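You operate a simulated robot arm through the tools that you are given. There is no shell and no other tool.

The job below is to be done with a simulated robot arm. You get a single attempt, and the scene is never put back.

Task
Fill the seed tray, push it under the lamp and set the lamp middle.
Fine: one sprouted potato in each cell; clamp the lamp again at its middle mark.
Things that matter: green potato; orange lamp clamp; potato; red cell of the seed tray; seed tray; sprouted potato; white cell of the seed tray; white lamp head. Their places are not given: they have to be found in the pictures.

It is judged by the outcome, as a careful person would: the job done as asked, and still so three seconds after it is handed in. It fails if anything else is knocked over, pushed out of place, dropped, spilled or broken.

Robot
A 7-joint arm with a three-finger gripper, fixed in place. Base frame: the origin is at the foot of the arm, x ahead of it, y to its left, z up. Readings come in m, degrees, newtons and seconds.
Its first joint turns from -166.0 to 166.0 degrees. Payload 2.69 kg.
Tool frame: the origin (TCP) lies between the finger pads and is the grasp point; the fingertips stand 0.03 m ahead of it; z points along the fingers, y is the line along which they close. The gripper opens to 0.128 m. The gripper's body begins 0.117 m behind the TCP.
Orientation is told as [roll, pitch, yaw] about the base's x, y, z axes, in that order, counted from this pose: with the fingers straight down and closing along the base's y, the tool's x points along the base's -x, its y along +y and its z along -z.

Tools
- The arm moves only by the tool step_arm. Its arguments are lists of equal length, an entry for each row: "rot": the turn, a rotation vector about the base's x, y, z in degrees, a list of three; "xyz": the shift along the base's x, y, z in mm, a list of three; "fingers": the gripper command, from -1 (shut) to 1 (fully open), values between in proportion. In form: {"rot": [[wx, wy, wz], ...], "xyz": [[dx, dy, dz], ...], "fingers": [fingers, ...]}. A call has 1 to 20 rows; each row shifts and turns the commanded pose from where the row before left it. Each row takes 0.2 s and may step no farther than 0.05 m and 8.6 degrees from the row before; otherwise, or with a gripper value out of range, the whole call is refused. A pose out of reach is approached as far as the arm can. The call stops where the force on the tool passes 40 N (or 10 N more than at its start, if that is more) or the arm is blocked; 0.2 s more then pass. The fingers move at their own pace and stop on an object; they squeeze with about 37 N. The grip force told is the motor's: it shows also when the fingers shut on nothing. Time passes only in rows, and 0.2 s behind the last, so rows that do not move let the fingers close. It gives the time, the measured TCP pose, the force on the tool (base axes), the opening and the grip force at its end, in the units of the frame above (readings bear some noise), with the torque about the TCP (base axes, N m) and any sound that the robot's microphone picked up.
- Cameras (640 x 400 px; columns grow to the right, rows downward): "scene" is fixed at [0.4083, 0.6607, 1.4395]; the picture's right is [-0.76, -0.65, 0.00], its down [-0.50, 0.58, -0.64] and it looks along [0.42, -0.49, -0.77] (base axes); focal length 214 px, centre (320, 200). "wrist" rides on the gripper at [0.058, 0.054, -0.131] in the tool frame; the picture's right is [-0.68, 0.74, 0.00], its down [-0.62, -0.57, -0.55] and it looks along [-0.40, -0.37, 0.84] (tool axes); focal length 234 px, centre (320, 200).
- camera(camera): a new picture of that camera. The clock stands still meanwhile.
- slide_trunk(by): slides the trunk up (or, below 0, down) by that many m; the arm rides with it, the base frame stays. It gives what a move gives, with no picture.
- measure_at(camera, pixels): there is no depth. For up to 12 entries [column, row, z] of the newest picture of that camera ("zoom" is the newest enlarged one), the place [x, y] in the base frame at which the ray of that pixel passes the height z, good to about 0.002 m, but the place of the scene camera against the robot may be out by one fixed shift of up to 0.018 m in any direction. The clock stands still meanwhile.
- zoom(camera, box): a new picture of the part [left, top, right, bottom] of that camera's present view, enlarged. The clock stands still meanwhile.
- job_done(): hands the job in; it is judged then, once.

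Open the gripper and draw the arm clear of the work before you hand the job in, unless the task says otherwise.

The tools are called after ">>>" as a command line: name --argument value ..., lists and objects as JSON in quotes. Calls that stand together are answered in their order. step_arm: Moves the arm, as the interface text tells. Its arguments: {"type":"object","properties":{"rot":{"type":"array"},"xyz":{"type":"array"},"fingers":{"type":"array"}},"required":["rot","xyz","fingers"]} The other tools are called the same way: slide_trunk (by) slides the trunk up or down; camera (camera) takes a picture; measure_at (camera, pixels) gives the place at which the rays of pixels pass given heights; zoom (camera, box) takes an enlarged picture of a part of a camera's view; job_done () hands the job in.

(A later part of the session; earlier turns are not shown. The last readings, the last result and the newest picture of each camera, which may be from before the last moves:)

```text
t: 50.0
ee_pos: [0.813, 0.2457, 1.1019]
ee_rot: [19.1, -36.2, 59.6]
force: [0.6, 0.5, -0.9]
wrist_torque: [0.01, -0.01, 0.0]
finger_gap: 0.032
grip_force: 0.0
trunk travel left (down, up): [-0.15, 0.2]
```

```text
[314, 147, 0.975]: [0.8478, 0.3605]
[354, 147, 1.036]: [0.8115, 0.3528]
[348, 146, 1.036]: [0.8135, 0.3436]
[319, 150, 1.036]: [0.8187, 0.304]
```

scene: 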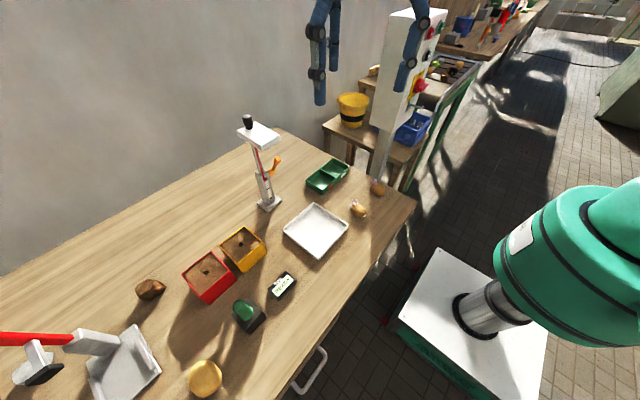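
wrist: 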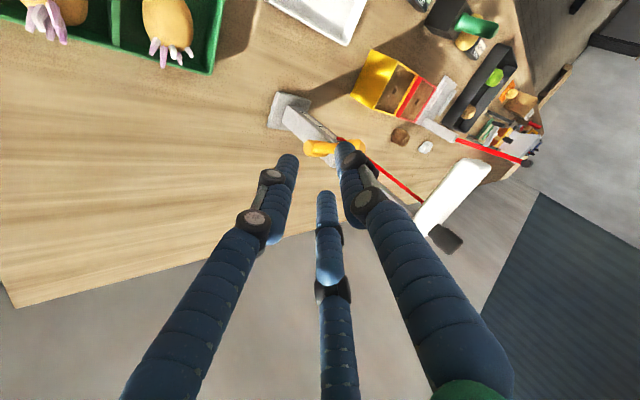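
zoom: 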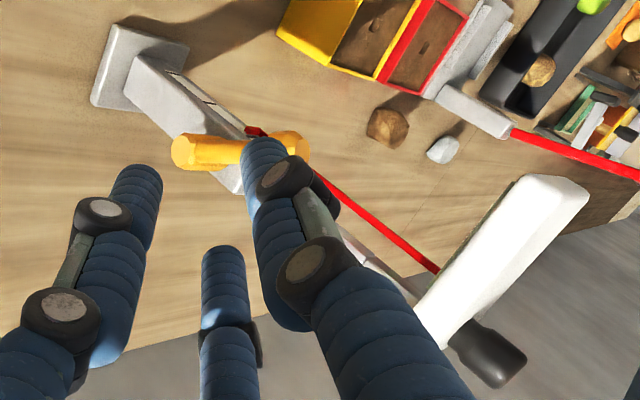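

The ball is seen at zoom (300,142), which matches (0.812, 0.356, 1.036). I move sideways to line the tool axis up with the ball, stopping 60 mm short of it.

>>> step_arm --rot '[[0, 0, 0], [0, 0, 0], [0, 0, 0], [0, 0, 0]]' --xyz '[[0, 20, -2], [0, 20, -2], [0, 19, -2.5], [0, 0, 0]]' --fingers '[-0.5, -0.5, -0.5, -0.5]'

>>> zoom --camera "wrist" --box '[230, 90, 430, 250]'

>>> zoom --camera "scene" --box '[220, 90, 340, 200]'

```text
t: 51.0
ee_pos: [0.8156, 0.3044, 1.0955]
ee_rot: [19.1, -36.1, 59.7]
force: [0.0, -0.1, 0.7]
wrist_torque: [-0.03, 0.01, 0.02]
finger_gap: 0.0319
grip_force: 0.1
trunk travel left (down, up): [-0.15, 0.2]
```

```text
2.50 times, centred on (330, 170) of wrist
```

zoom: 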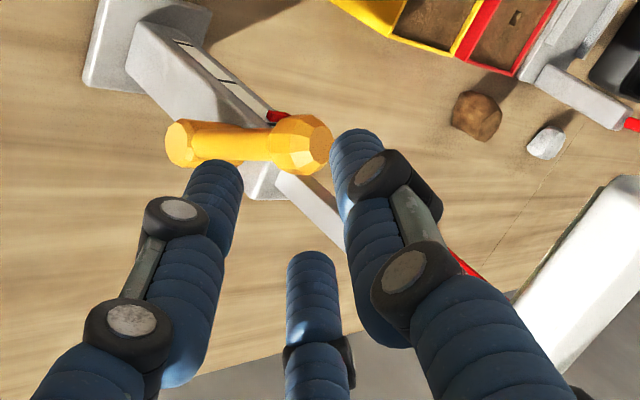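

```text
3.64 times, centred on (280, 145) of scene
```

zoom: 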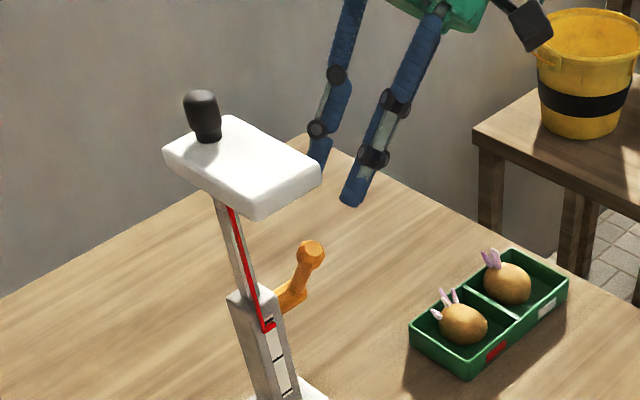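

The ball at zoom (302,145) lies within 3 mm of the tool axis. I correct by that amount, widen the cage to gap 0.036 and advance 56 mm along the tool axis in small steps.

>>> step_arm --rot '[[0, 0, 0], [0, 0, 0], [0, 0, 0], [0, 0, 0], [0, 0, 0], [0, 0, 0]]' --xyz '[[-1.2, 8, -6], [0, 8, -9], [0, 8, -9], [0, 7, -8.5], [0, 7, -8.5], [0, 0, 0]]' --fingers '[-0.43, -0.43, -0.43, -0.43, -0.43, -0.43]'

>>> zoom --camera "wrist" --box '[230, 90, 430, 250]'

>>> zoom --camera "scene" --box '[220, 90, 340, 200]'

```text
t: 52.4
ee_pos: [0.8125, 0.3409, 1.0552]
ee_rot: [19.1, -36.0, 59.7]
force: [0.6, 0.2, 0.0]
wrist_torque: [0.0, -0.01, -0.03]
finger_gap: 0.0365
grip_force: 0.0
trunk travel left (down, up): [-0.15, 0.2]
```

```text
2.50 times, centred on (330, 170) of wrist
```

zoom: 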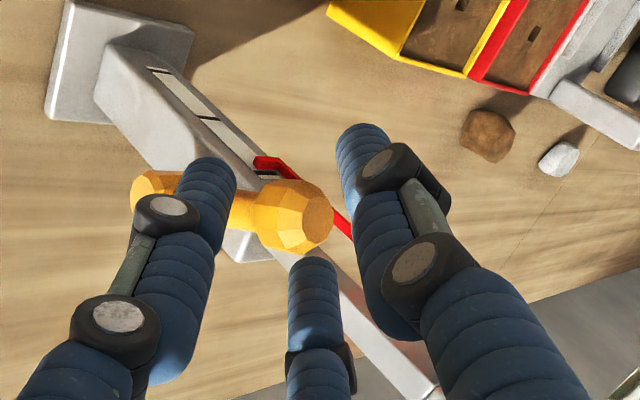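

```text
3.64 times, centred on (280, 145) of scene
```

zoom: 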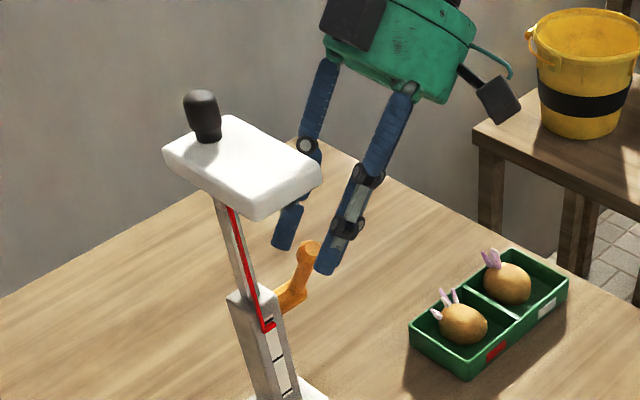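

The ball now sits between the fingertips with no contact force. I narrow the cage to gap 0.025, just larger than the ball, and check.

>>> step_arm --rot '[[0, 0, 0], [0, 0, 0], [0, 0, 0]]' --xyz '[[0, 1.5, -1.5], [0, 1, -1.5], [0, 0, 0]]' --fingers '[-0.5, -0.56, -0.6]'

>>> zoom --camera "wrist" --box '[230, 90, 430, 250]'

>>> zoom --camera "scene" --box '[230, 110, 310, 200]'

```text
t: 53.2
ee_pos: [0.8128, 0.3446, 1.0524]
ee_rot: [19.1, -36.1, 59.7]
force: [0.2, 0.0, -0.3]
wrist_torque: [-0.04, 0.02, -0.01]
finger_gap: 0.0257
grip_force: 0.0
trunk travel left (down, up): [-0.15, 0.2]
```

```text
2.50 times, centred on (330, 170) of wrist
```

zoom: 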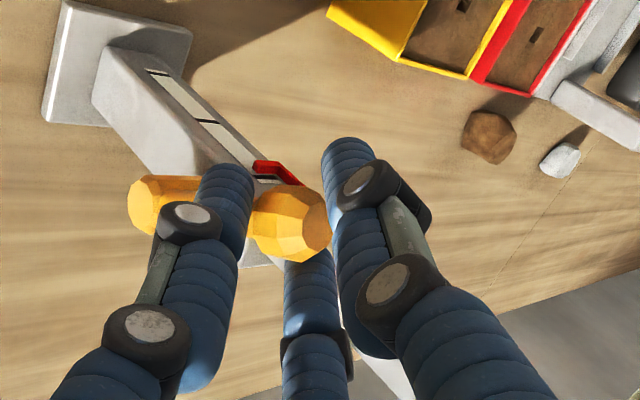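

```text
4.44 times, centred on (270, 155) of scene
```

zoom: 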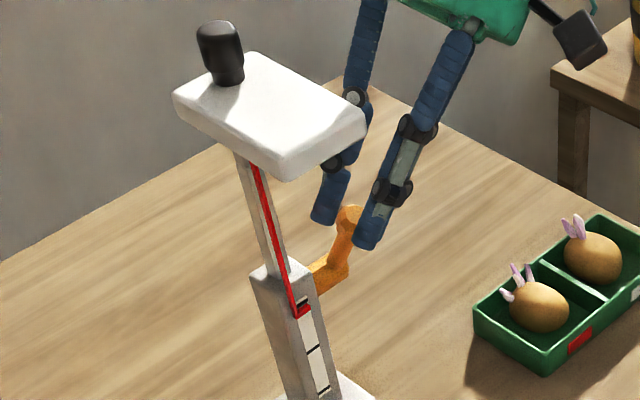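

The ball is caged. I test the forward-down direction with a small arc step of about 5 mm and read the force.

>>> step_arm --rot '[[0, 0, 0], [0, 0, 0], [0, 0, 0]]' --xyz '[[-2.5, 0, -1.7], [-2.5, 0, -1.7], [0, 0, 0]]' --fingers '[-0.6, -0.6, -0.6]'

>>> step_arm --rot '[[0, 0, 0], [0, 0, 0], [0, 0, 0]]' --xyz '[[-2, 0, -1.5], [-2, 0, -1.5], [0, 0, 0]]' --fingers '[-0.6, -0.6, -0.6]'

>>> zoom --camera "wrist" --box '[230, 90, 430, 250]'

>>> zoom --camera "scene" --box '[230, 110, 310, 200]'

```text
t: 54.0
ee_pos: [0.807, 0.3434, 1.0493]
ee_rot: [19.1, -36.0, 59.7]
force: [-0.1, 0.5, 0.0]
wrist_torque: [-0.01, -0.03, 0.0]
finger_gap: 0.0264
grip_force: 0.3
trunk travel left (down, up): [-0.15, 0.2]
```

```text
t: 54.8
ee_pos: [0.8038, 0.3453, 1.0444]
ee_rot: [19.1, -36.1, 59.7]
force: [1.2, 1.7, 0.4]
wrist_torque: [0.03, -0.04, -0.04]
finger_gap: 0.0263
grip_force: 0.8
trunk travel left (down, up): [-0.15, 0.2]
```

```text
2.50 times, centred on (330, 170) of wrist
```

zoom: 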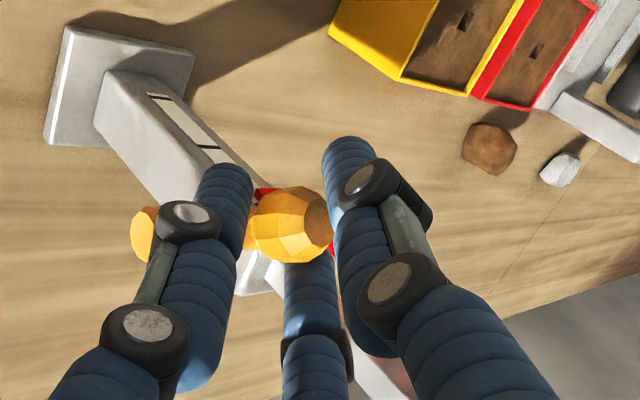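

```text
4.44 times, centred on (270, 155) of scene
```

zoom: 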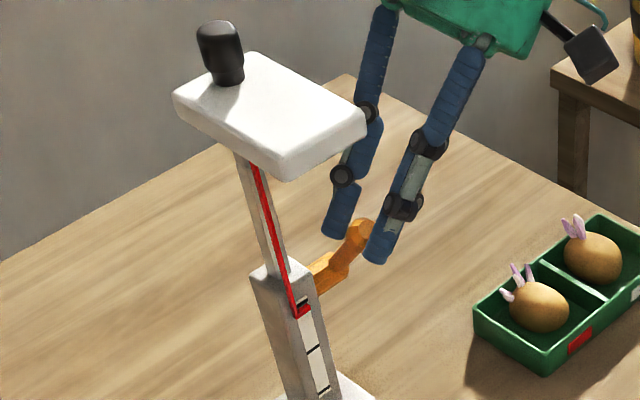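

The lever follows with only 1–2 N. I carry on along the arc by about 20° in small steps, watching force and the pointer.

>>> step_arm --rot '[[0, 0, 0], [0, 0, 0], [0, 0, 0], [0, 0, 0], [0, 0, 0], [0, 0, 0], [0, 0, 0]]' --xyz '[[-3.2, 0, -2.5], [-3.1, 0, -2.6], [-2.9, 0, -2.7], [-2.5, 0, -3.2], [-2.3, 0, -3.4], [-2, 0, -3.6], [0, 0, 0]]' --fingers '[-0.6, -0.6, -0.6, -0.6, -0.6, -0.6, -0.6]'

>>> zoom --camera "wrist" --box '[230, 90, 430, 250]'

>>> zoom --camera "scene" --box '[230, 110, 310, 200]'

```text
t: 56.4
ee_pos: [0.7875, 0.3451, 1.0271]
ee_rot: [19.1, -36.1, 59.6]
force: [2.2, 0.5, -0.6]
wrist_torque: [0.03, 0.0, 0.02]
finger_gap: 0.0262
grip_force: 0.7
trunk travel left (down, up): [-0.15, 0.2]
```

```text
2.50 times, centred on (330, 170) of wrist
```

zoom: 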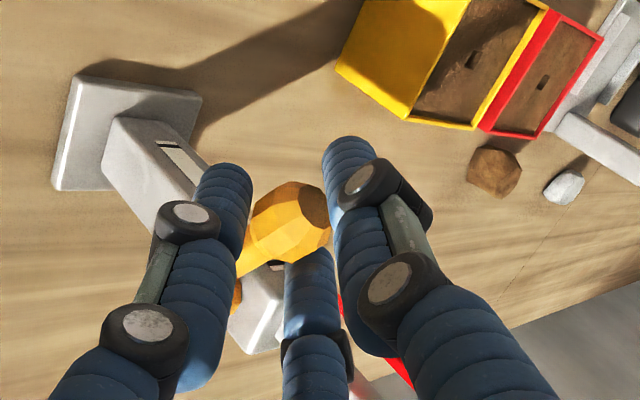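

```text
4.44 times, centred on (270, 155) of scene
```

zoom: 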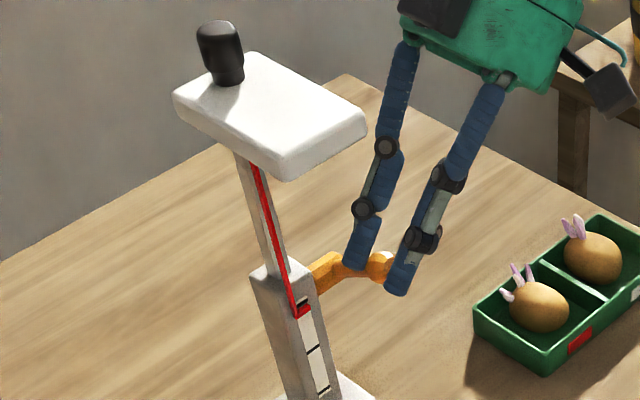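

The lever is now about 60° forward of vertical at about 2 N, and the head has not moved. I go on by another 30° of arc.

>>> step_arm --rot '[[0, 0, 0], [0, 0, 0], [0, 0, 0], [0, 0, 0], [0, 0, 0], [0, 0, 0], [0, 0, 0]]' --xyz '[[-1.8, 0, -3.6], [-1.7, 0, -3.7], [-1.5, 0, -3.8], [-1.2, 0, -3.9], [-0.9, 0, -3.9], [-0.7, 0, -4], [0, 0, 0]]' --fingers '[-0.6, -0.6, -0.6, -0.6, -0.6, -0.6, -0.6]'

>>> zoom --camera "wrist" --box '[230, 90, 430, 250]'

>>> zoom --camera "scene" --box '[230, 110, 310, 200]'

```text
t: 58.0
ee_pos: [0.7793, 0.3446, 1.0051]
ee_rot: [19.1, -36.1, 59.7]
force: [0.7, 1.6, -0.5]
wrist_torque: [0.05, -0.02, 0.03]
finger_gap: 0.0265
grip_force: 0.2
trunk travel left (down, up): [-0.15, 0.2]
```

```text
2.50 times, centred on (330, 170) of wrist
```

zoom: 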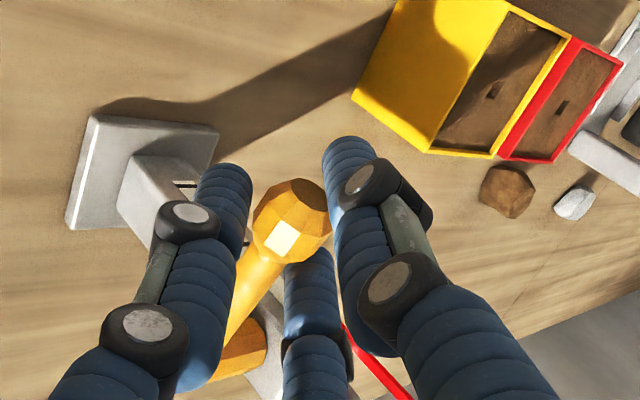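

```text
4.44 times, centred on (270, 155) of scene
```

zoom: 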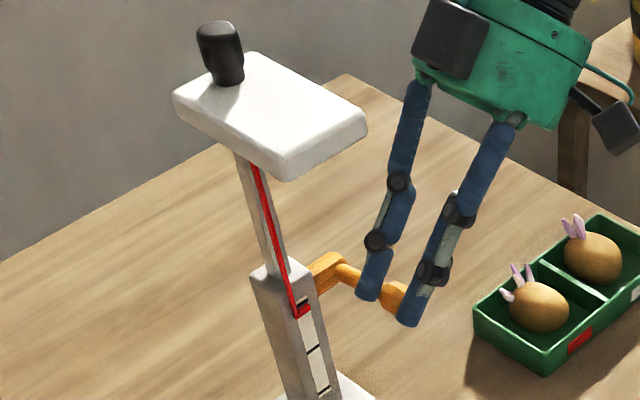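

The lever is nearly horizontal now with no stop felt and the head still in place. I carry on to about 105° to look for the end stop.

>>> step_arm --rot '[[0, 0, 0], [0, 0, 0], [0, 0, 0], [0, 0, 0], [0, 0, 0], [0, 0, 0], [0, 0, 0], [0, 0, 0]]' --xyz '[[-0.3, 0, -4], [0, 0, -4], [0, 0, -4], [0.3, 0, -4], [0.5, 0, -4], [0.6, 0, -4], [0.8, 0, -4], [0, 0, 0]]' --fingers '[-0.6, -0.6, -0.6, -0.6, -0.6, -0.6, -0.6, -0.6]'

>>> zoom --camera "wrist" --box '[230, 90, 430, 250]'

>>> zoom --camera "scene" --box '[230, 110, 310, 200]'

```text
t: 59.8
ee_pos: [0.7805, 0.3448, 0.9763]
ee_rot: [19.1, -36.0, 59.7]
force: [-0.7, 7.3, 5.4]
wrist_torque: [0.23, -0.28, 0.09]
finger_gap: 0.0307
grip_force: 3.9
trunk travel left (down, up): [-0.15, 0.2]
```

```text
2.50 times, centred on (330, 170) of wrist
```

zoom: 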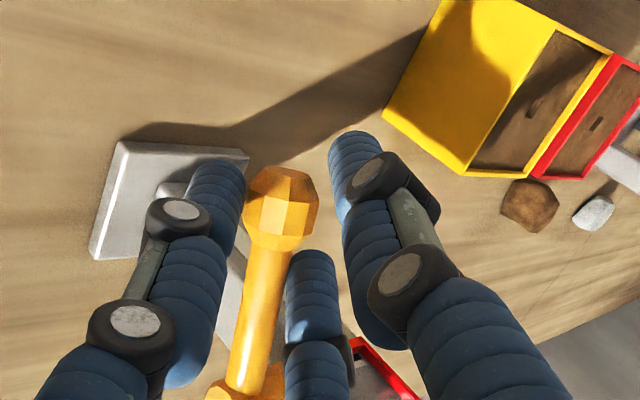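

```text
4.44 times, centred on (270, 155) of scene
```

zoom: 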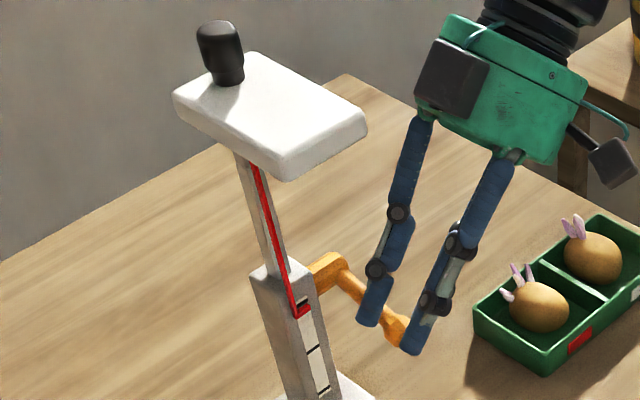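

The force rose to about 9 N and the fingers were pushed apart a little, so the lever is at or near its stop (about 100° forward); the head has not moved. I ease off, open the cage and withdraw along the tool axis.

>>> step_arm --rot '[[0, 0, 0], [0, 0, 0], [0, 0, 0], [0, 0, 0], [0, 0, 0], [0, 0, 0], [0, 0, 0], [0, 0, 0]]' --xyz '[[0, 0, 2.5], [0, 0, 0], [0, 0, 0], [0, -6.4, 7.7], [0, -12.8, 15.3], [0, -19, 23], [0, -19, 23], [0, 0, 0]]' --fingers '[-0.45, -0.3, -0.2, -0.2, -0.2, -0.2, -0.2, -0.2]'

>>> camera --camera "wrist"

>>> zoom --camera "scene" --box '[230, 110, 310, 200]'

```text
t: 61.6
ee_pos: [0.7828, 0.2877, 1.0492]
ee_rot: [19.1, -36.1, 59.7]
force: [-1.0, 0.1, 0.1]
wrist_torque: [0.01, -0.02, 0.01]
finger_gap: 0.0513
grip_force: 0.0
trunk travel left (down, up): [-0.15, 0.2]
```

```text
taken
```

wrist: 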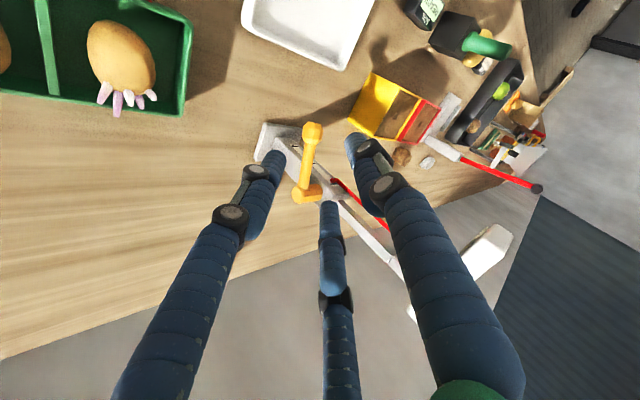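

```text
4.44 times, centred on (270, 155) of scene
```

zoom: 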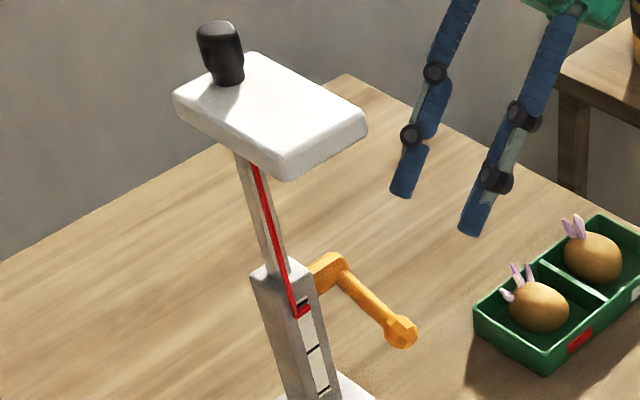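

The lever stays down (about 110° from vertical) and the head has not sunk. I rise well clear, bring the tool back to vertical and look down on the head and knob.

>>> step_arm --rot '[[0, 0, 0], [0, 0, 0], [-8, 0, 0], [-8, 0, 0], [-8, 0, 0], [-8, 0, 0], [-8, 0, 0], [0, 0, 0]]' --xyz '[[0, -10, 45], [0, 0, 45], [0, 0, 45], [0, 5, 45], [0, 10, 45], [0, 10, 40], [0, 10, 20], [0, 0, 0]]' --fingers '[-0.2, -0.2, 0, 0.2, 0.4, 0.4, 0.4, 0.4]'

>>> camera --camera "wrist"

>>> zoom --camera "wrist" --box '[260, 90, 420, 250]'

```text
t: 63.4
ee_pos: [0.7813, 0.3131, 1.3337]
ee_rot: [0.0, -0.2, 65.9]
force: [0.0, 1.3, -0.6]
wrist_torque: [-0.07, -0.01, -0.02]
finger_gap: 0.09
grip_force: 0.0
trunk travel left (down, up): [-0.15, 0.2]
```

```text
taken
```

wrist: 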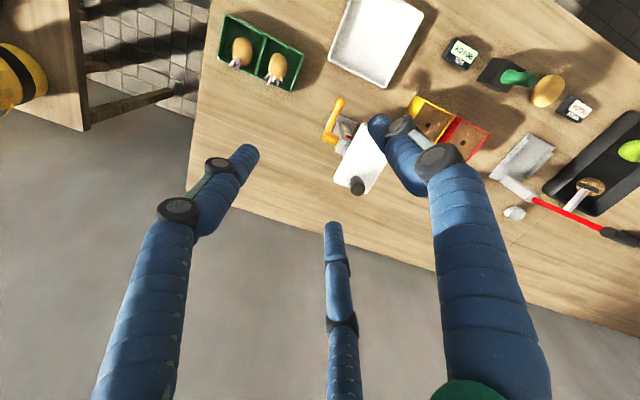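

```text
2.50 times, centred on (340, 170) of wrist
```

zoom: 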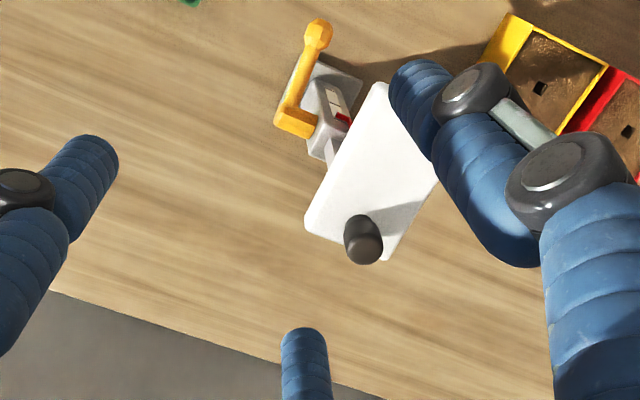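

The knob's top is at zoom (367,250) and its foot at (357,222). I measure the knob and head corners at candidate heights.

>>> measure_at --camera "zoom" --pixels '[[368, 249, 1.16], [368, 249, 1.17], [368, 249, 1.18], [356, 222, 1.13], [356, 222, 1.12], [306, 222, 1.13], [382, 258, 1.13], [375, 85, 1.13], [441, 180, 1.13], [316, 30, 0.96]]'

```text
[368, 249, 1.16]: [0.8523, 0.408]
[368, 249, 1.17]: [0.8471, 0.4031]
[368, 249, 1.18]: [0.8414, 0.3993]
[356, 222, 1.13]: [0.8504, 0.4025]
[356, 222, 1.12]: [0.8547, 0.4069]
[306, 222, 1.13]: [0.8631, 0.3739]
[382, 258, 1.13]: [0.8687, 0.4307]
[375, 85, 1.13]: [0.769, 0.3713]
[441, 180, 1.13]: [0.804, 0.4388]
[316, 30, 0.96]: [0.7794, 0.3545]
```

The knob stands at about (0.850, 0.402), top z about 1.167, and the head spans x 0.769–0.868, y 0.372–0.431. I move above the knob with the fingers open.

>>> step_arm --rot '[[0, 0, 0], [0, 0, 0], [0, 0, 0], [0, 0, 0], [0, 0, 0]]' --xyz '[[17, 22, -20], [17, 22, -20], [17, 22, -20], [17.7, 23, -24], [0, 0, 0]]' --fingers '[0.2, 0.1, 0, 0, 0]'

>>> zoom --camera "wrist" --box '[230, 90, 430, 250]'

>>> measure_at --camera "zoom" --pixels '[[320, 200, 1.16]]'

>>> zoom --camera "scene" --box '[200, 60, 340, 200]'

```text
t: 64.6
ee_pos: [0.8507, 0.4023, 1.2481]
ee_rot: [0.1, -0.1, 66.0]
force: [0.0, 0.7, 0.4]
wrist_torque: [-0.06, 0.0, 0.01]
finger_gap: 0.0642
grip_force: 0.0
trunk travel left (down, up): [-0.15, 0.2]
```

```text
2.50 times, centred on (330, 170) of wrist
```

zoom: 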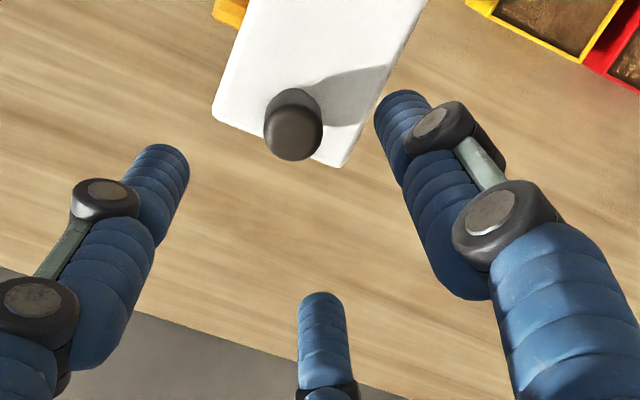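

```text
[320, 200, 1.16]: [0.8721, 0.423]
```

```text
2.86 times, centred on (270, 130) of scene
```

zoom: 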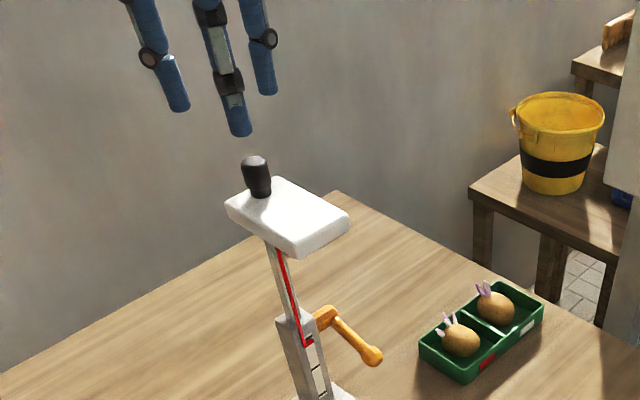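

The knob top at zoom (296,135) lies on the tool axis. I lower until the fingers surround the knob (TCP z about 1.167), then close on it.

>>> step_arm --rot '[[0, 0, 0], [0, 0, 0], [0, 0, 0], [0, 0, 0], [0, 0, 0]]' --xyz '[[0, 0, -25], [0, 0, -25], [0, 0, -20], [0, 0, -11], [0, 0, 0]]' --fingers '[0, 0, 0, 0, 0]'

>>> zoom --camera "wrist" --box '[230, 90, 430, 250]'

>>> zoom --camera "scene" --box '[210, 80, 310, 180]'

```text
t: 65.8
ee_pos: [0.8518, 0.4013, 1.168]
ee_rot: [0.2, -0.1, 66.0]
force: [0.4, 0.3, -0.4]
wrist_torque: [0.03, 0.0, 0.04]
finger_gap: 0.064
grip_force: 0.1
trunk travel left (down, up): [-0.15, 0.2]
```

```text
2.50 times, centred on (330, 170) of wrist
```

zoom: 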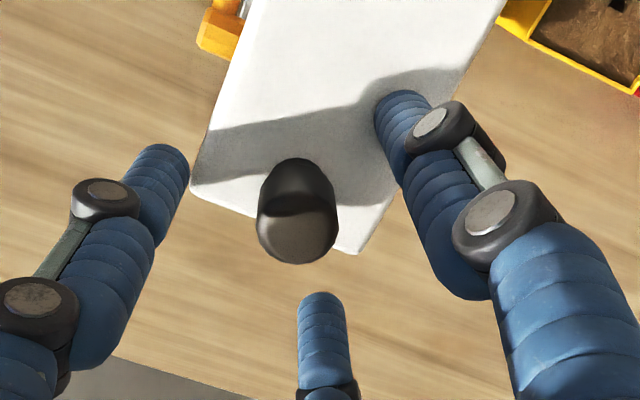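

```text
4.00 times, centred on (260, 130) of scene
```

zoom: 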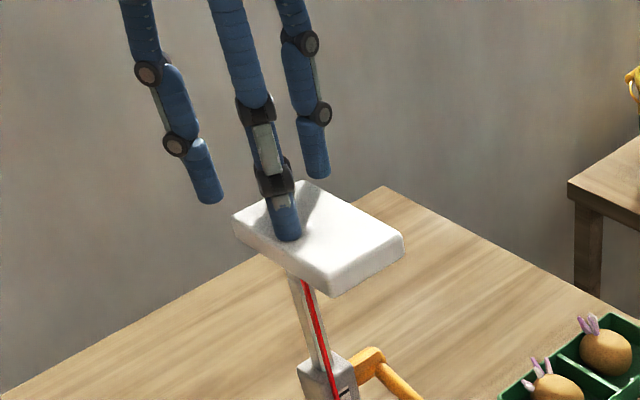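

The knob is centred between the fingers, with its top about 11 mm below the TCP. I lower 4 mm more and close on it.

>>> step_arm --rot '[[0, 0, 0], [0, 0, 0], [0, 0, 0], [0, 0, 0], [0, 0, 0], [0, 0, 0]]' --xyz '[[0, 0, -4], [0, 0, 0], [0, 0, 0], [0, 0, 0], [0, 0, 0], [0, 0, 0]]' --fingers '[-0.2, -0.4, -0.55, -0.7, -0.8, -0.8]'

>>> zoom --camera "wrist" --box '[230, 90, 430, 250]'

>>> zoom --camera "scene" --box '[210, 100, 310, 220]'

```text
t: 67.2
ee_pos: [0.849, 0.4035, 1.1644]
ee_rot: [0.2, -0.1, 66.0]
force: [-20.4, 6.2, -3.1]
wrist_torque: [-0.09, 0.86, -0.31]
finger_gap: 0.0241
grip_force: 44.6
trunk travel left (down, up): [-0.15, 0.2]
```

```text
2.50 times, centred on (330, 170) of wrist
```

zoom: 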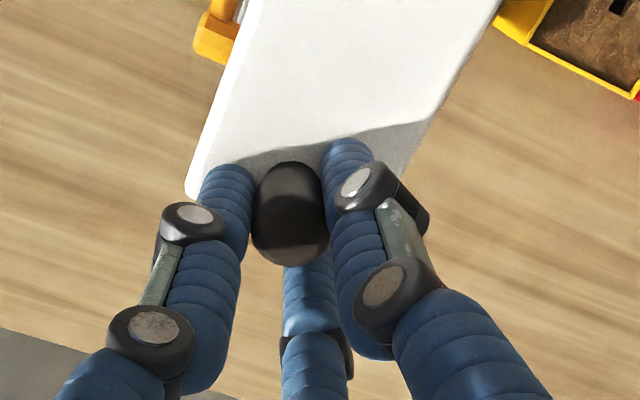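

```text
3.33 times, centred on (260, 160) of scene
```

zoom: 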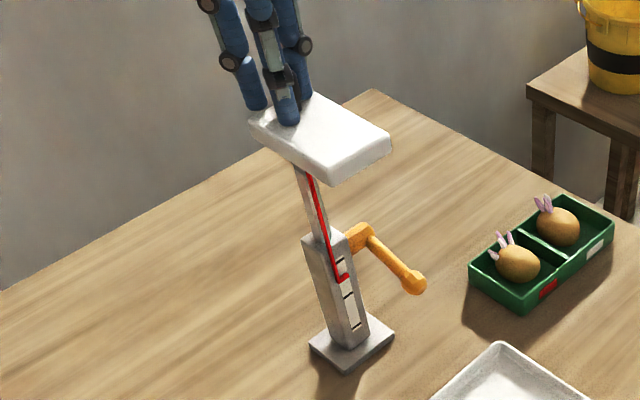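

The grip on the knob shows a side force of about 20 N, so I am about 2 mm off its axis, and the pointer seems to have come down a little already. I relieve the side force with a small shift and zoom in on the scale.

>>> step_arm --rot '[[0, 0, 0], [0, 0, 0]]' --xyz '[[-1.8, 0.6, 0], [0, 0, 0]]' --fingers '[-0.8, -0.8]'

>>> zoom --camera "scene" --box '[245, 160, 293, 220]'

```text
t: 67.8
ee_pos: [0.8498, 0.4017, 1.1657]
ee_rot: [0.2, -0.3, 65.9]
force: [-7.3, 4.6, -2.3]
wrist_torque: [-0.01, 0.2, -0.2]
finger_gap: 0.0239
grip_force: 44.6
trunk travel left (down, up): [-0.15, 0.2]
```

```text
6.67 times, centred on (269, 190) of scene
```

zoom: 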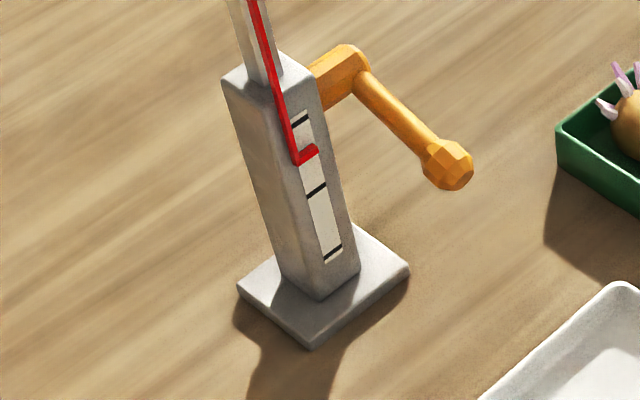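

The zoom shows the marks at (300,118), (317,190) and (332,252) and the pointer foot at (308,154), halfway from the top to the middle mark, so the post slides freely under my grip. I lower the knob 12 mm more in small steps and check again.

>>> step_arm --rot '[[0, 0, 0], [0, 0, 0], [0, 0, 0], [0, 0, 0], [0, 0, 0]]' --xyz '[[-0.6, -0.3, -3], [0, 0, -3], [0, 0, -3], [0, 0, -3], [0, 0, 0]]' --fingers '[-0.8, -0.8, -0.8, -0.8, -0.8]'

>>> zoom --camera "scene" --box '[245, 160, 293, 220]'

>>> zoom --camera "scene" --box '[210, 80, 310, 220]'

```text
t: 69.0
ee_pos: [0.8493, 0.4023, 1.1516]
ee_rot: [0.1, -0.2, 65.9]
force: [6.5, 11.0, 1.2]
wrist_torque: [0.47, -0.78, -0.19]
finger_gap: 0.0237
grip_force: 44.4
trunk travel left (down, up): [-0.15, 0.2]
```

```text
6.67 times, centred on (269, 190) of scene
```

zoom: 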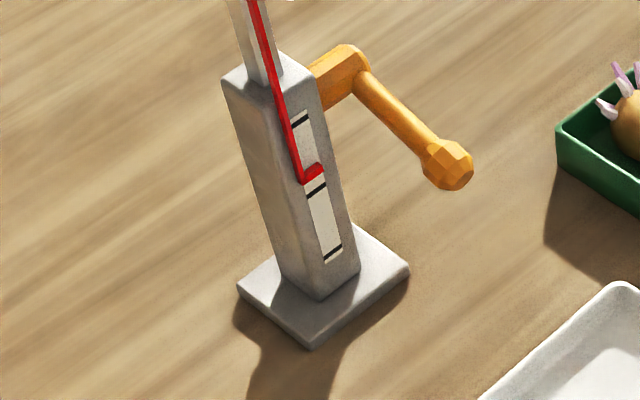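

```text
2.86 times, centred on (260, 150) of scene
```

zoom: 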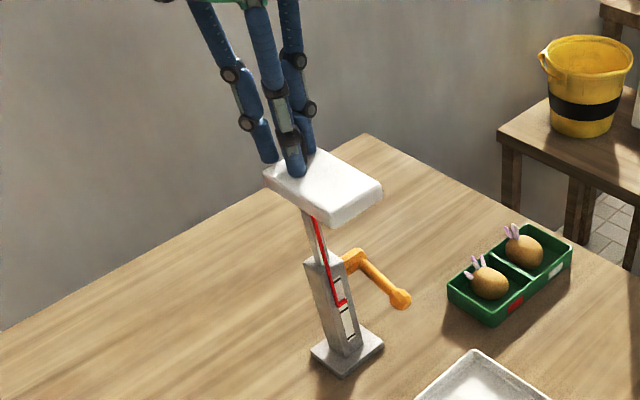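

The pointer foot is now at (312,172), about 12 mm above the middle mark at (317,190). I correct the sideways load a little and lower another 11 mm.

>>> step_arm --rot '[[0, 0, 0], [0, 0, 0], [0, 0, 0], [0, 0, 0], [0, 0, 0]]' --xyz '[[0.5, 0.9, -3], [0, 0, -3], [0, 0, -3], [0, 0, -2], [0, 0, 0]]' --fingers '[-0.8, -0.8, -0.8, -0.8, -0.8]'

>>> zoom --camera "scene" --box '[251, 170, 287, 215]'

```text
t: 70.2
ee_pos: [0.8488, 0.4021, 1.1403]
ee_rot: [0.2, -0.1, 66.0]
force: [1.3, 4.3, -1.4]
wrist_torque: [-0.06, -0.12, -0.24]
finger_gap: 0.0242
grip_force: 44.9
trunk travel left (down, up): [-0.15, 0.2]
```

```text
8.89 times, centred on (269, 192) of scene
```

zoom: 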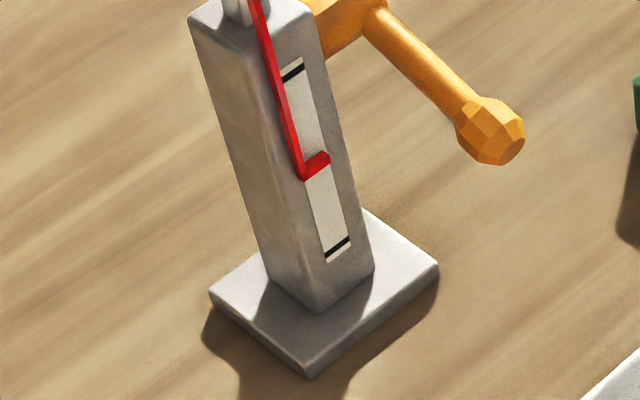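

The pointer foot at (314,165) now covers the middle mark, which lies midway between the top (293,72) and bottom (337,250) marks. I open the fingers without moving and check whether the head stays.

>>> step_arm --rot '[[0, 0, 0], [0, 0, 0], [0, 0, 0], [0, 0, 0]]' --xyz '[[0, 0, 0], [0, 0, 0], [0, 0, 0], [0, 0, 0]]' --fingers '[-0.5, -0.3, -0.1, 0]'

>>> zoom --camera "scene" --box '[251, 170, 287, 215]'

>>> zoom --camera "wrist" --box '[230, 90, 430, 250]'

```text
t: 71.2
ee_pos: [0.8495, 0.4028, 1.1404]
ee_rot: [0.3, -0.2, 66.0]
force: [-0.8, 0.9, -0.1]
wrist_torque: [0.02, 0.01, 0.02]
finger_gap: 0.0641
grip_force: 0.0
trunk travel left (down, up): [-0.15, 0.2]
```

```text
8.89 times, centred on (269, 192) of scene
```

zoom: 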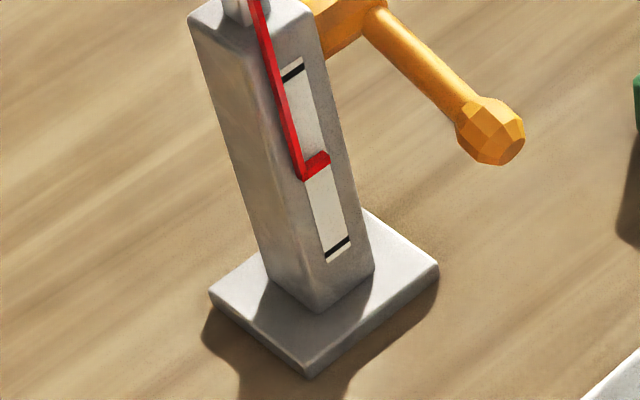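

```text
2.50 times, centred on (330, 170) of wrist
```

zoom: 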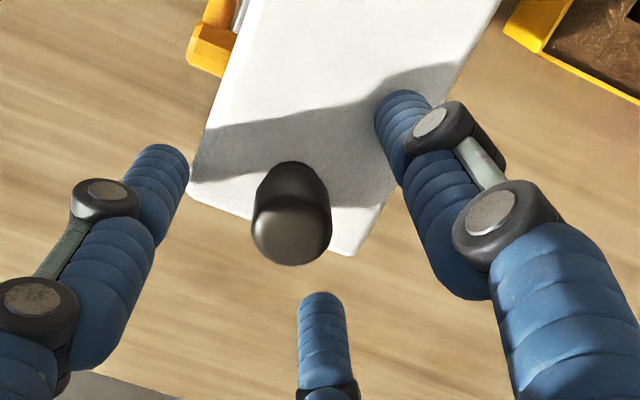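

The head holds its place with the pointer still on the middle mark. Now I rise from the knob, move right and set the tool for the lever again (tilt 40°, turned 20° further so that the neck lies between two fingers).

>>> step_arm --rot '[[0, 0, 0], [0, 0, 0], [0, 0, 0], [0, 0, 0], [0, 0, 6.67], [0, 0, 6.67], [0, 0, 6.67], [8, 0, 0], [8, 0, 0], [8, 0, 0], [8, 0, 0], [8, 0, 0], [0, 0, 0]]' --xyz '[[0, 0, 15], [0, 0, 30], [0, 0, 40], [0, 0, 35], [-20, -35, 0], [-20, -40, 0], [-20, -40, 0], [-6, -20, -30], [0, -15, -40], [0, 0, -40], [0, 10, -40], [0, 20, -35], [0, 0, 0]]' --fingers '[0, 0, 0, 0, -0.1, -0.2, -0.3, -0.3, -0.3, -0.3, -0.3, -0.3, -0.3]'

>>> camera --camera "wrist"

>>> zoom --camera "wrist" --box '[230, 80, 430, 240]'

>>> zoom --camera "scene" --box '[220, 100, 340, 220]'

```text
t: 74.0
ee_pos: [0.7819, 0.2826, 1.0758]
ee_rot: [3.6, -40.0, 84.6]
force: [1.0, 0.2, -0.3]
wrist_torque: [0.09, 0.08, 0.08]
finger_gap: 0.0448
grip_force: 0.1
trunk travel left (down, up): [-0.15, 0.2]
```

```text
taken
```

wrist: 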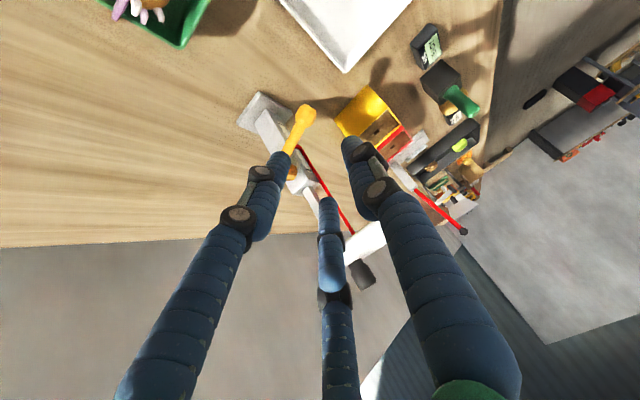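

```text
2.50 times, centred on (330, 160) of wrist
```

zoom: 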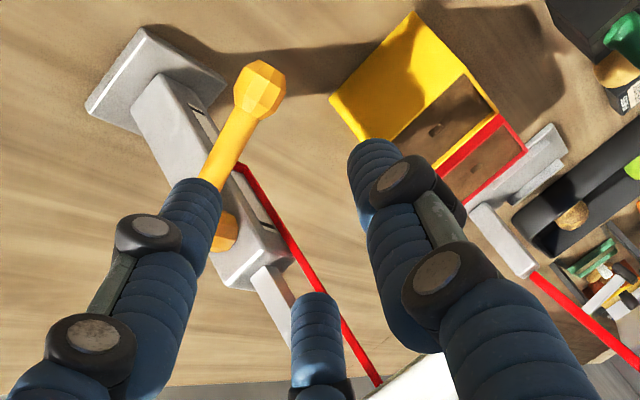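

```text
3.33 times, centred on (280, 160) of scene
```

zoom: 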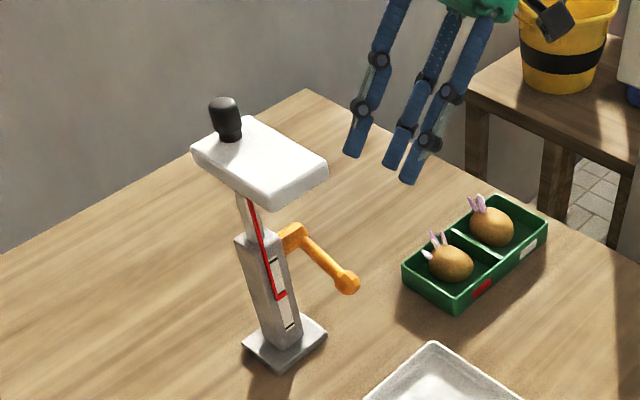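

The pointer still sits on the middle mark, and the lever ball shows at wrist zoom (260,88). I measure the ball and the elbow to refine the lever's present angle.

>>> measure_at --camera "wrist" --pixels '[[306, 115.2, 0.94], [306, 115.2, 0.95], [306, 115.2, 0.96], [306, 115.2, 0.97], [291, 173, 0.975], [291, 173, 0.985]]'

```text
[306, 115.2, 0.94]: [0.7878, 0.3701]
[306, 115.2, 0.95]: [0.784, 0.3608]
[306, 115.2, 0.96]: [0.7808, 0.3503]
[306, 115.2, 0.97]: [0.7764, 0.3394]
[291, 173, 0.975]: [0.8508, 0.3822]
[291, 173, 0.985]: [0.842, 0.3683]
```

The ball is at about (0.783, 0.357, 0.954), so the lever is about 108° from vertical. I line up the tool axis with it and advance most of the way.

>>> step_arm --rot '[[0, 0, 0], [0, 0, 0], [0, 0, 0], [0, 0, 0], [0, 0, 0]]' --xyz '[[1, -16.6, -13.9], [0, 19.3, -23], [0, 19.3, -23], [0, 16, -19.2], [0, 0, 0]]' --fingers '[-0.3, -0.3, -0.3, -0.3, -0.3]'

>>> zoom --camera "wrist" --box '[230, 80, 430, 240]'

>>> zoom --camera "scene" --box '[220, 100, 340, 220]'

```text
t: 75.2
ee_pos: [0.7832, 0.3205, 0.9957]
ee_rot: [3.6, -40.0, 84.8]
force: [0.2, 0.5, -0.1]
wrist_torque: [-0.02, 0.01, 0.04]
finger_gap: 0.0448
grip_force: 0.0
trunk travel left (down, up): [-0.15, 0.2]
```

```text
2.50 times, centred on (330, 160) of wrist
```

zoom: 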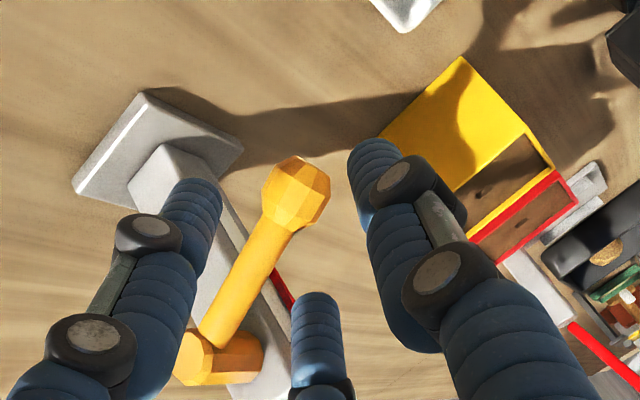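

```text
3.33 times, centred on (280, 160) of scene
```

zoom: 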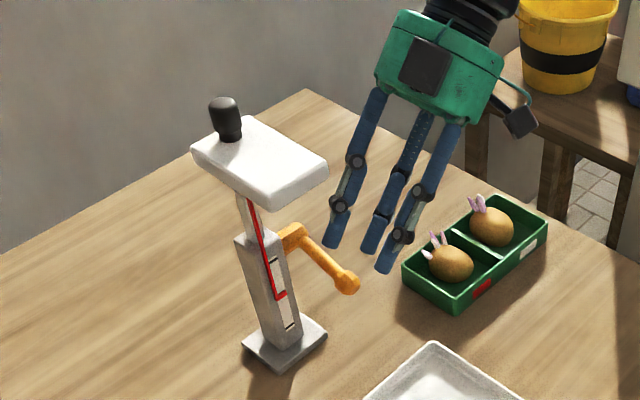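

The ball at zoom (295,195) is on the axis, about 56 mm ahead of the TCP, with the neck passing between two fingers. I advance 35 mm and narrow the cage.

>>> step_arm --rot '[[0, 0, 0], [0, 0, 0], [0, 0, 0], [0, 0, 0], [0, 0, 0], [0, 0, 0]]' --xyz '[[0, 7.7, -9.2], [0, 7.7, -9.2], [0, 7.2, -8.5], [0, 0, 0], [0, 0, 0], [0, 0, 0]]' --fingers '[-0.3, -0.3, -0.3, -0.45, -0.55, -0.6]'

>>> zoom --camera "wrist" --box '[230, 80, 430, 240]'

>>> zoom --camera "scene" --box '[220, 100, 340, 220]'

```text
t: 76.6
ee_pos: [0.7831, 0.3435, 0.9705]
ee_rot: [3.5, -40.0, 84.7]
force: [-0.7, 0.1, 0.6]
wrist_torque: [0.02, 0.04, -0.02]
finger_gap: 0.0258
grip_force: 0.1
trunk travel left (down, up): [-0.15, 0.2]
```

```text
2.50 times, centred on (330, 160) of wrist
```

zoom: 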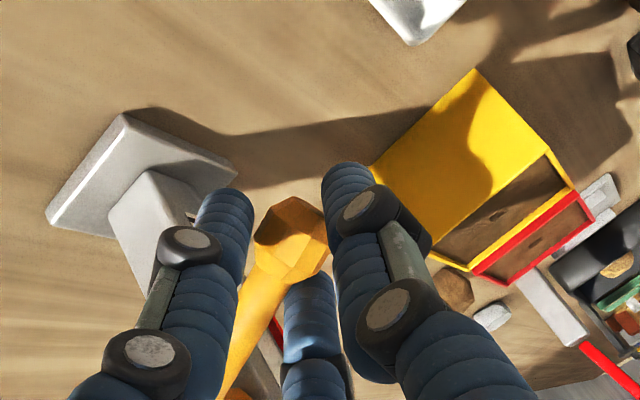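

```text
3.33 times, centred on (280, 160) of scene
```

zoom: 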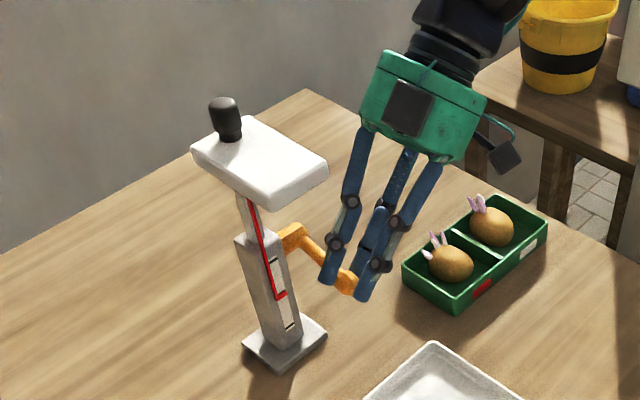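

The cage holds the ball. I swing it back up along the arc from 108° to 78° in small steps.

>>> step_arm --rot '[[0, 0, 0], [0, 0, 0], [0, 0, 0], [0, 0, 0], [0, 0, 0], [0, 0, 0], [0, 0, 0], [0, 0, 0], [0, 0, 0], [0, 0, 0]]' --xyz '[[-1.1, 0, 3.9], [-0.9, 0, 4], [-0.7, 0, 4], [-0.4, 0, 4], [-0.2, 0, 4], [0, 0, 4.1], [0.3, 0, 4.1], [0.5, 0, 4.1], [0.7, 0, 4], [0, 0, 0]]' --fingers '[-0.6, -0.6, -0.6, -0.6, -0.6, -0.6, -0.6, -0.6, -0.6, -0.6]'

>>> zoom --camera "scene" --box '[220, 100, 340, 220]'

>>> zoom --camera "wrist" --box '[230, 80, 430, 240]'

```text
t: 78.8
ee_pos: [0.7795, 0.3434, 1.0068]
ee_rot: [3.5, -40.1, 84.7]
force: [1.1, -1.9, -1.1]
wrist_torque: [-0.07, -0.03, -0.01]
finger_gap: 0.0277
grip_force: 1.2
trunk travel left (down, up): [-0.15, 0.2]
```

```text
3.33 times, centred on (280, 160) of scene
```

zoom: 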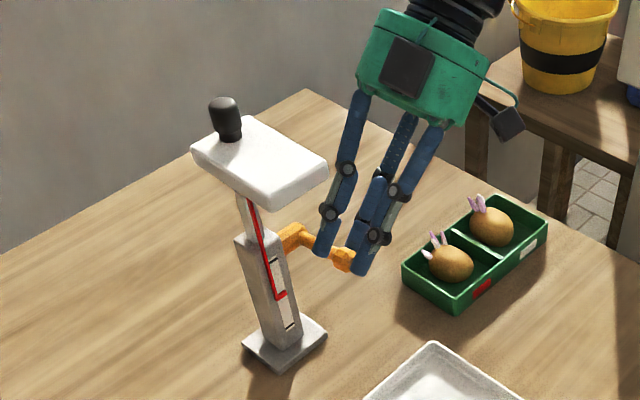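

```text
2.50 times, centred on (330, 160) of wrist
```

zoom: 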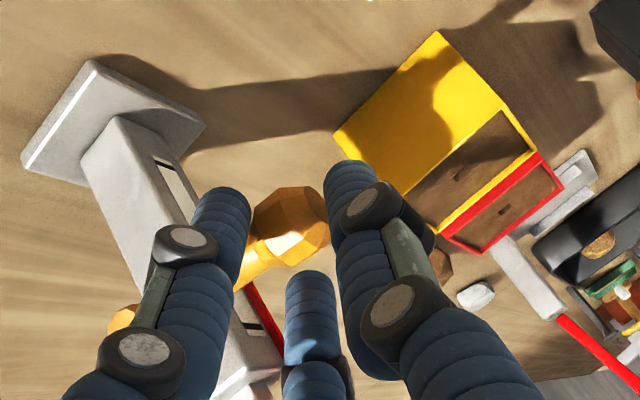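

The lever follows with under 3 N and the head stays put. I go on from about 80° to about 48°.

>>> step_arm --rot '[[0, 0, 0], [0, 0, 0], [0, 0, 0], [0, 0, 0], [0, 0, 0], [0, 0, 0], [0, 0, 0], [0, 0, 0], [0, 0, 0], [0, 0, 0]]' --xyz '[[1.2, 0, 3.9], [1.2, 0, 3.9], [1.3, 0, 3.8], [1.7, 0, 3.7], [1.8, 0, 3.6], [2, 0, 3.6], [2.3, 0, 3.3], [2.5, 0, 3.2], [2.6, 0, 3.2], [0, 0, 0]]' --fingers '[-0.6, -0.6, -0.6, -0.6, -0.6, -0.6, -0.6, -0.6, -0.6, -0.6]'

>>> zoom --camera "scene" --box '[220, 100, 340, 220]'

>>> zoom --camera "wrist" --box '[230, 80, 430, 240]'

```text
t: 81.0
ee_pos: [0.7978, 0.3428, 1.0388]
ee_rot: [3.5, -40.1, 84.6]
force: [-2.6, -11.9, -2.2]
wrist_torque: [-0.37, 0.24, -0.08]
finger_gap: 0.0309
grip_force: 3.7
trunk travel left (down, up): [-0.15, 0.2]
```

```text
3.33 times, centred on (280, 160) of scene
```

zoom: 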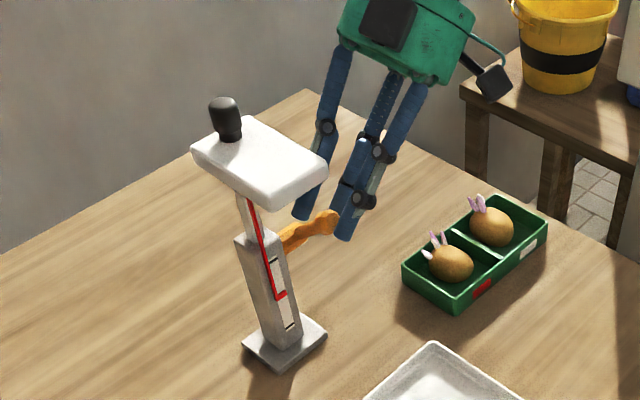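

```text
2.50 times, centred on (330, 160) of wrist
```

zoom: 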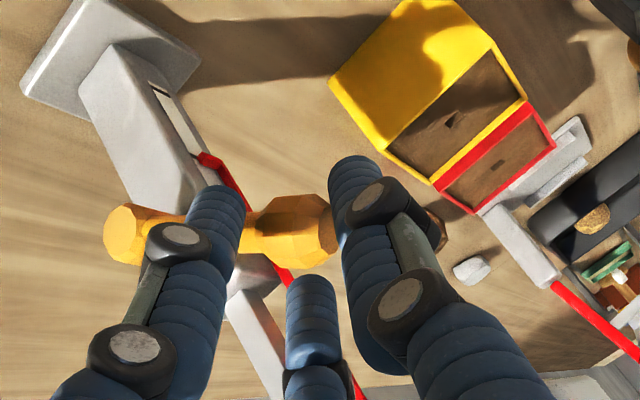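

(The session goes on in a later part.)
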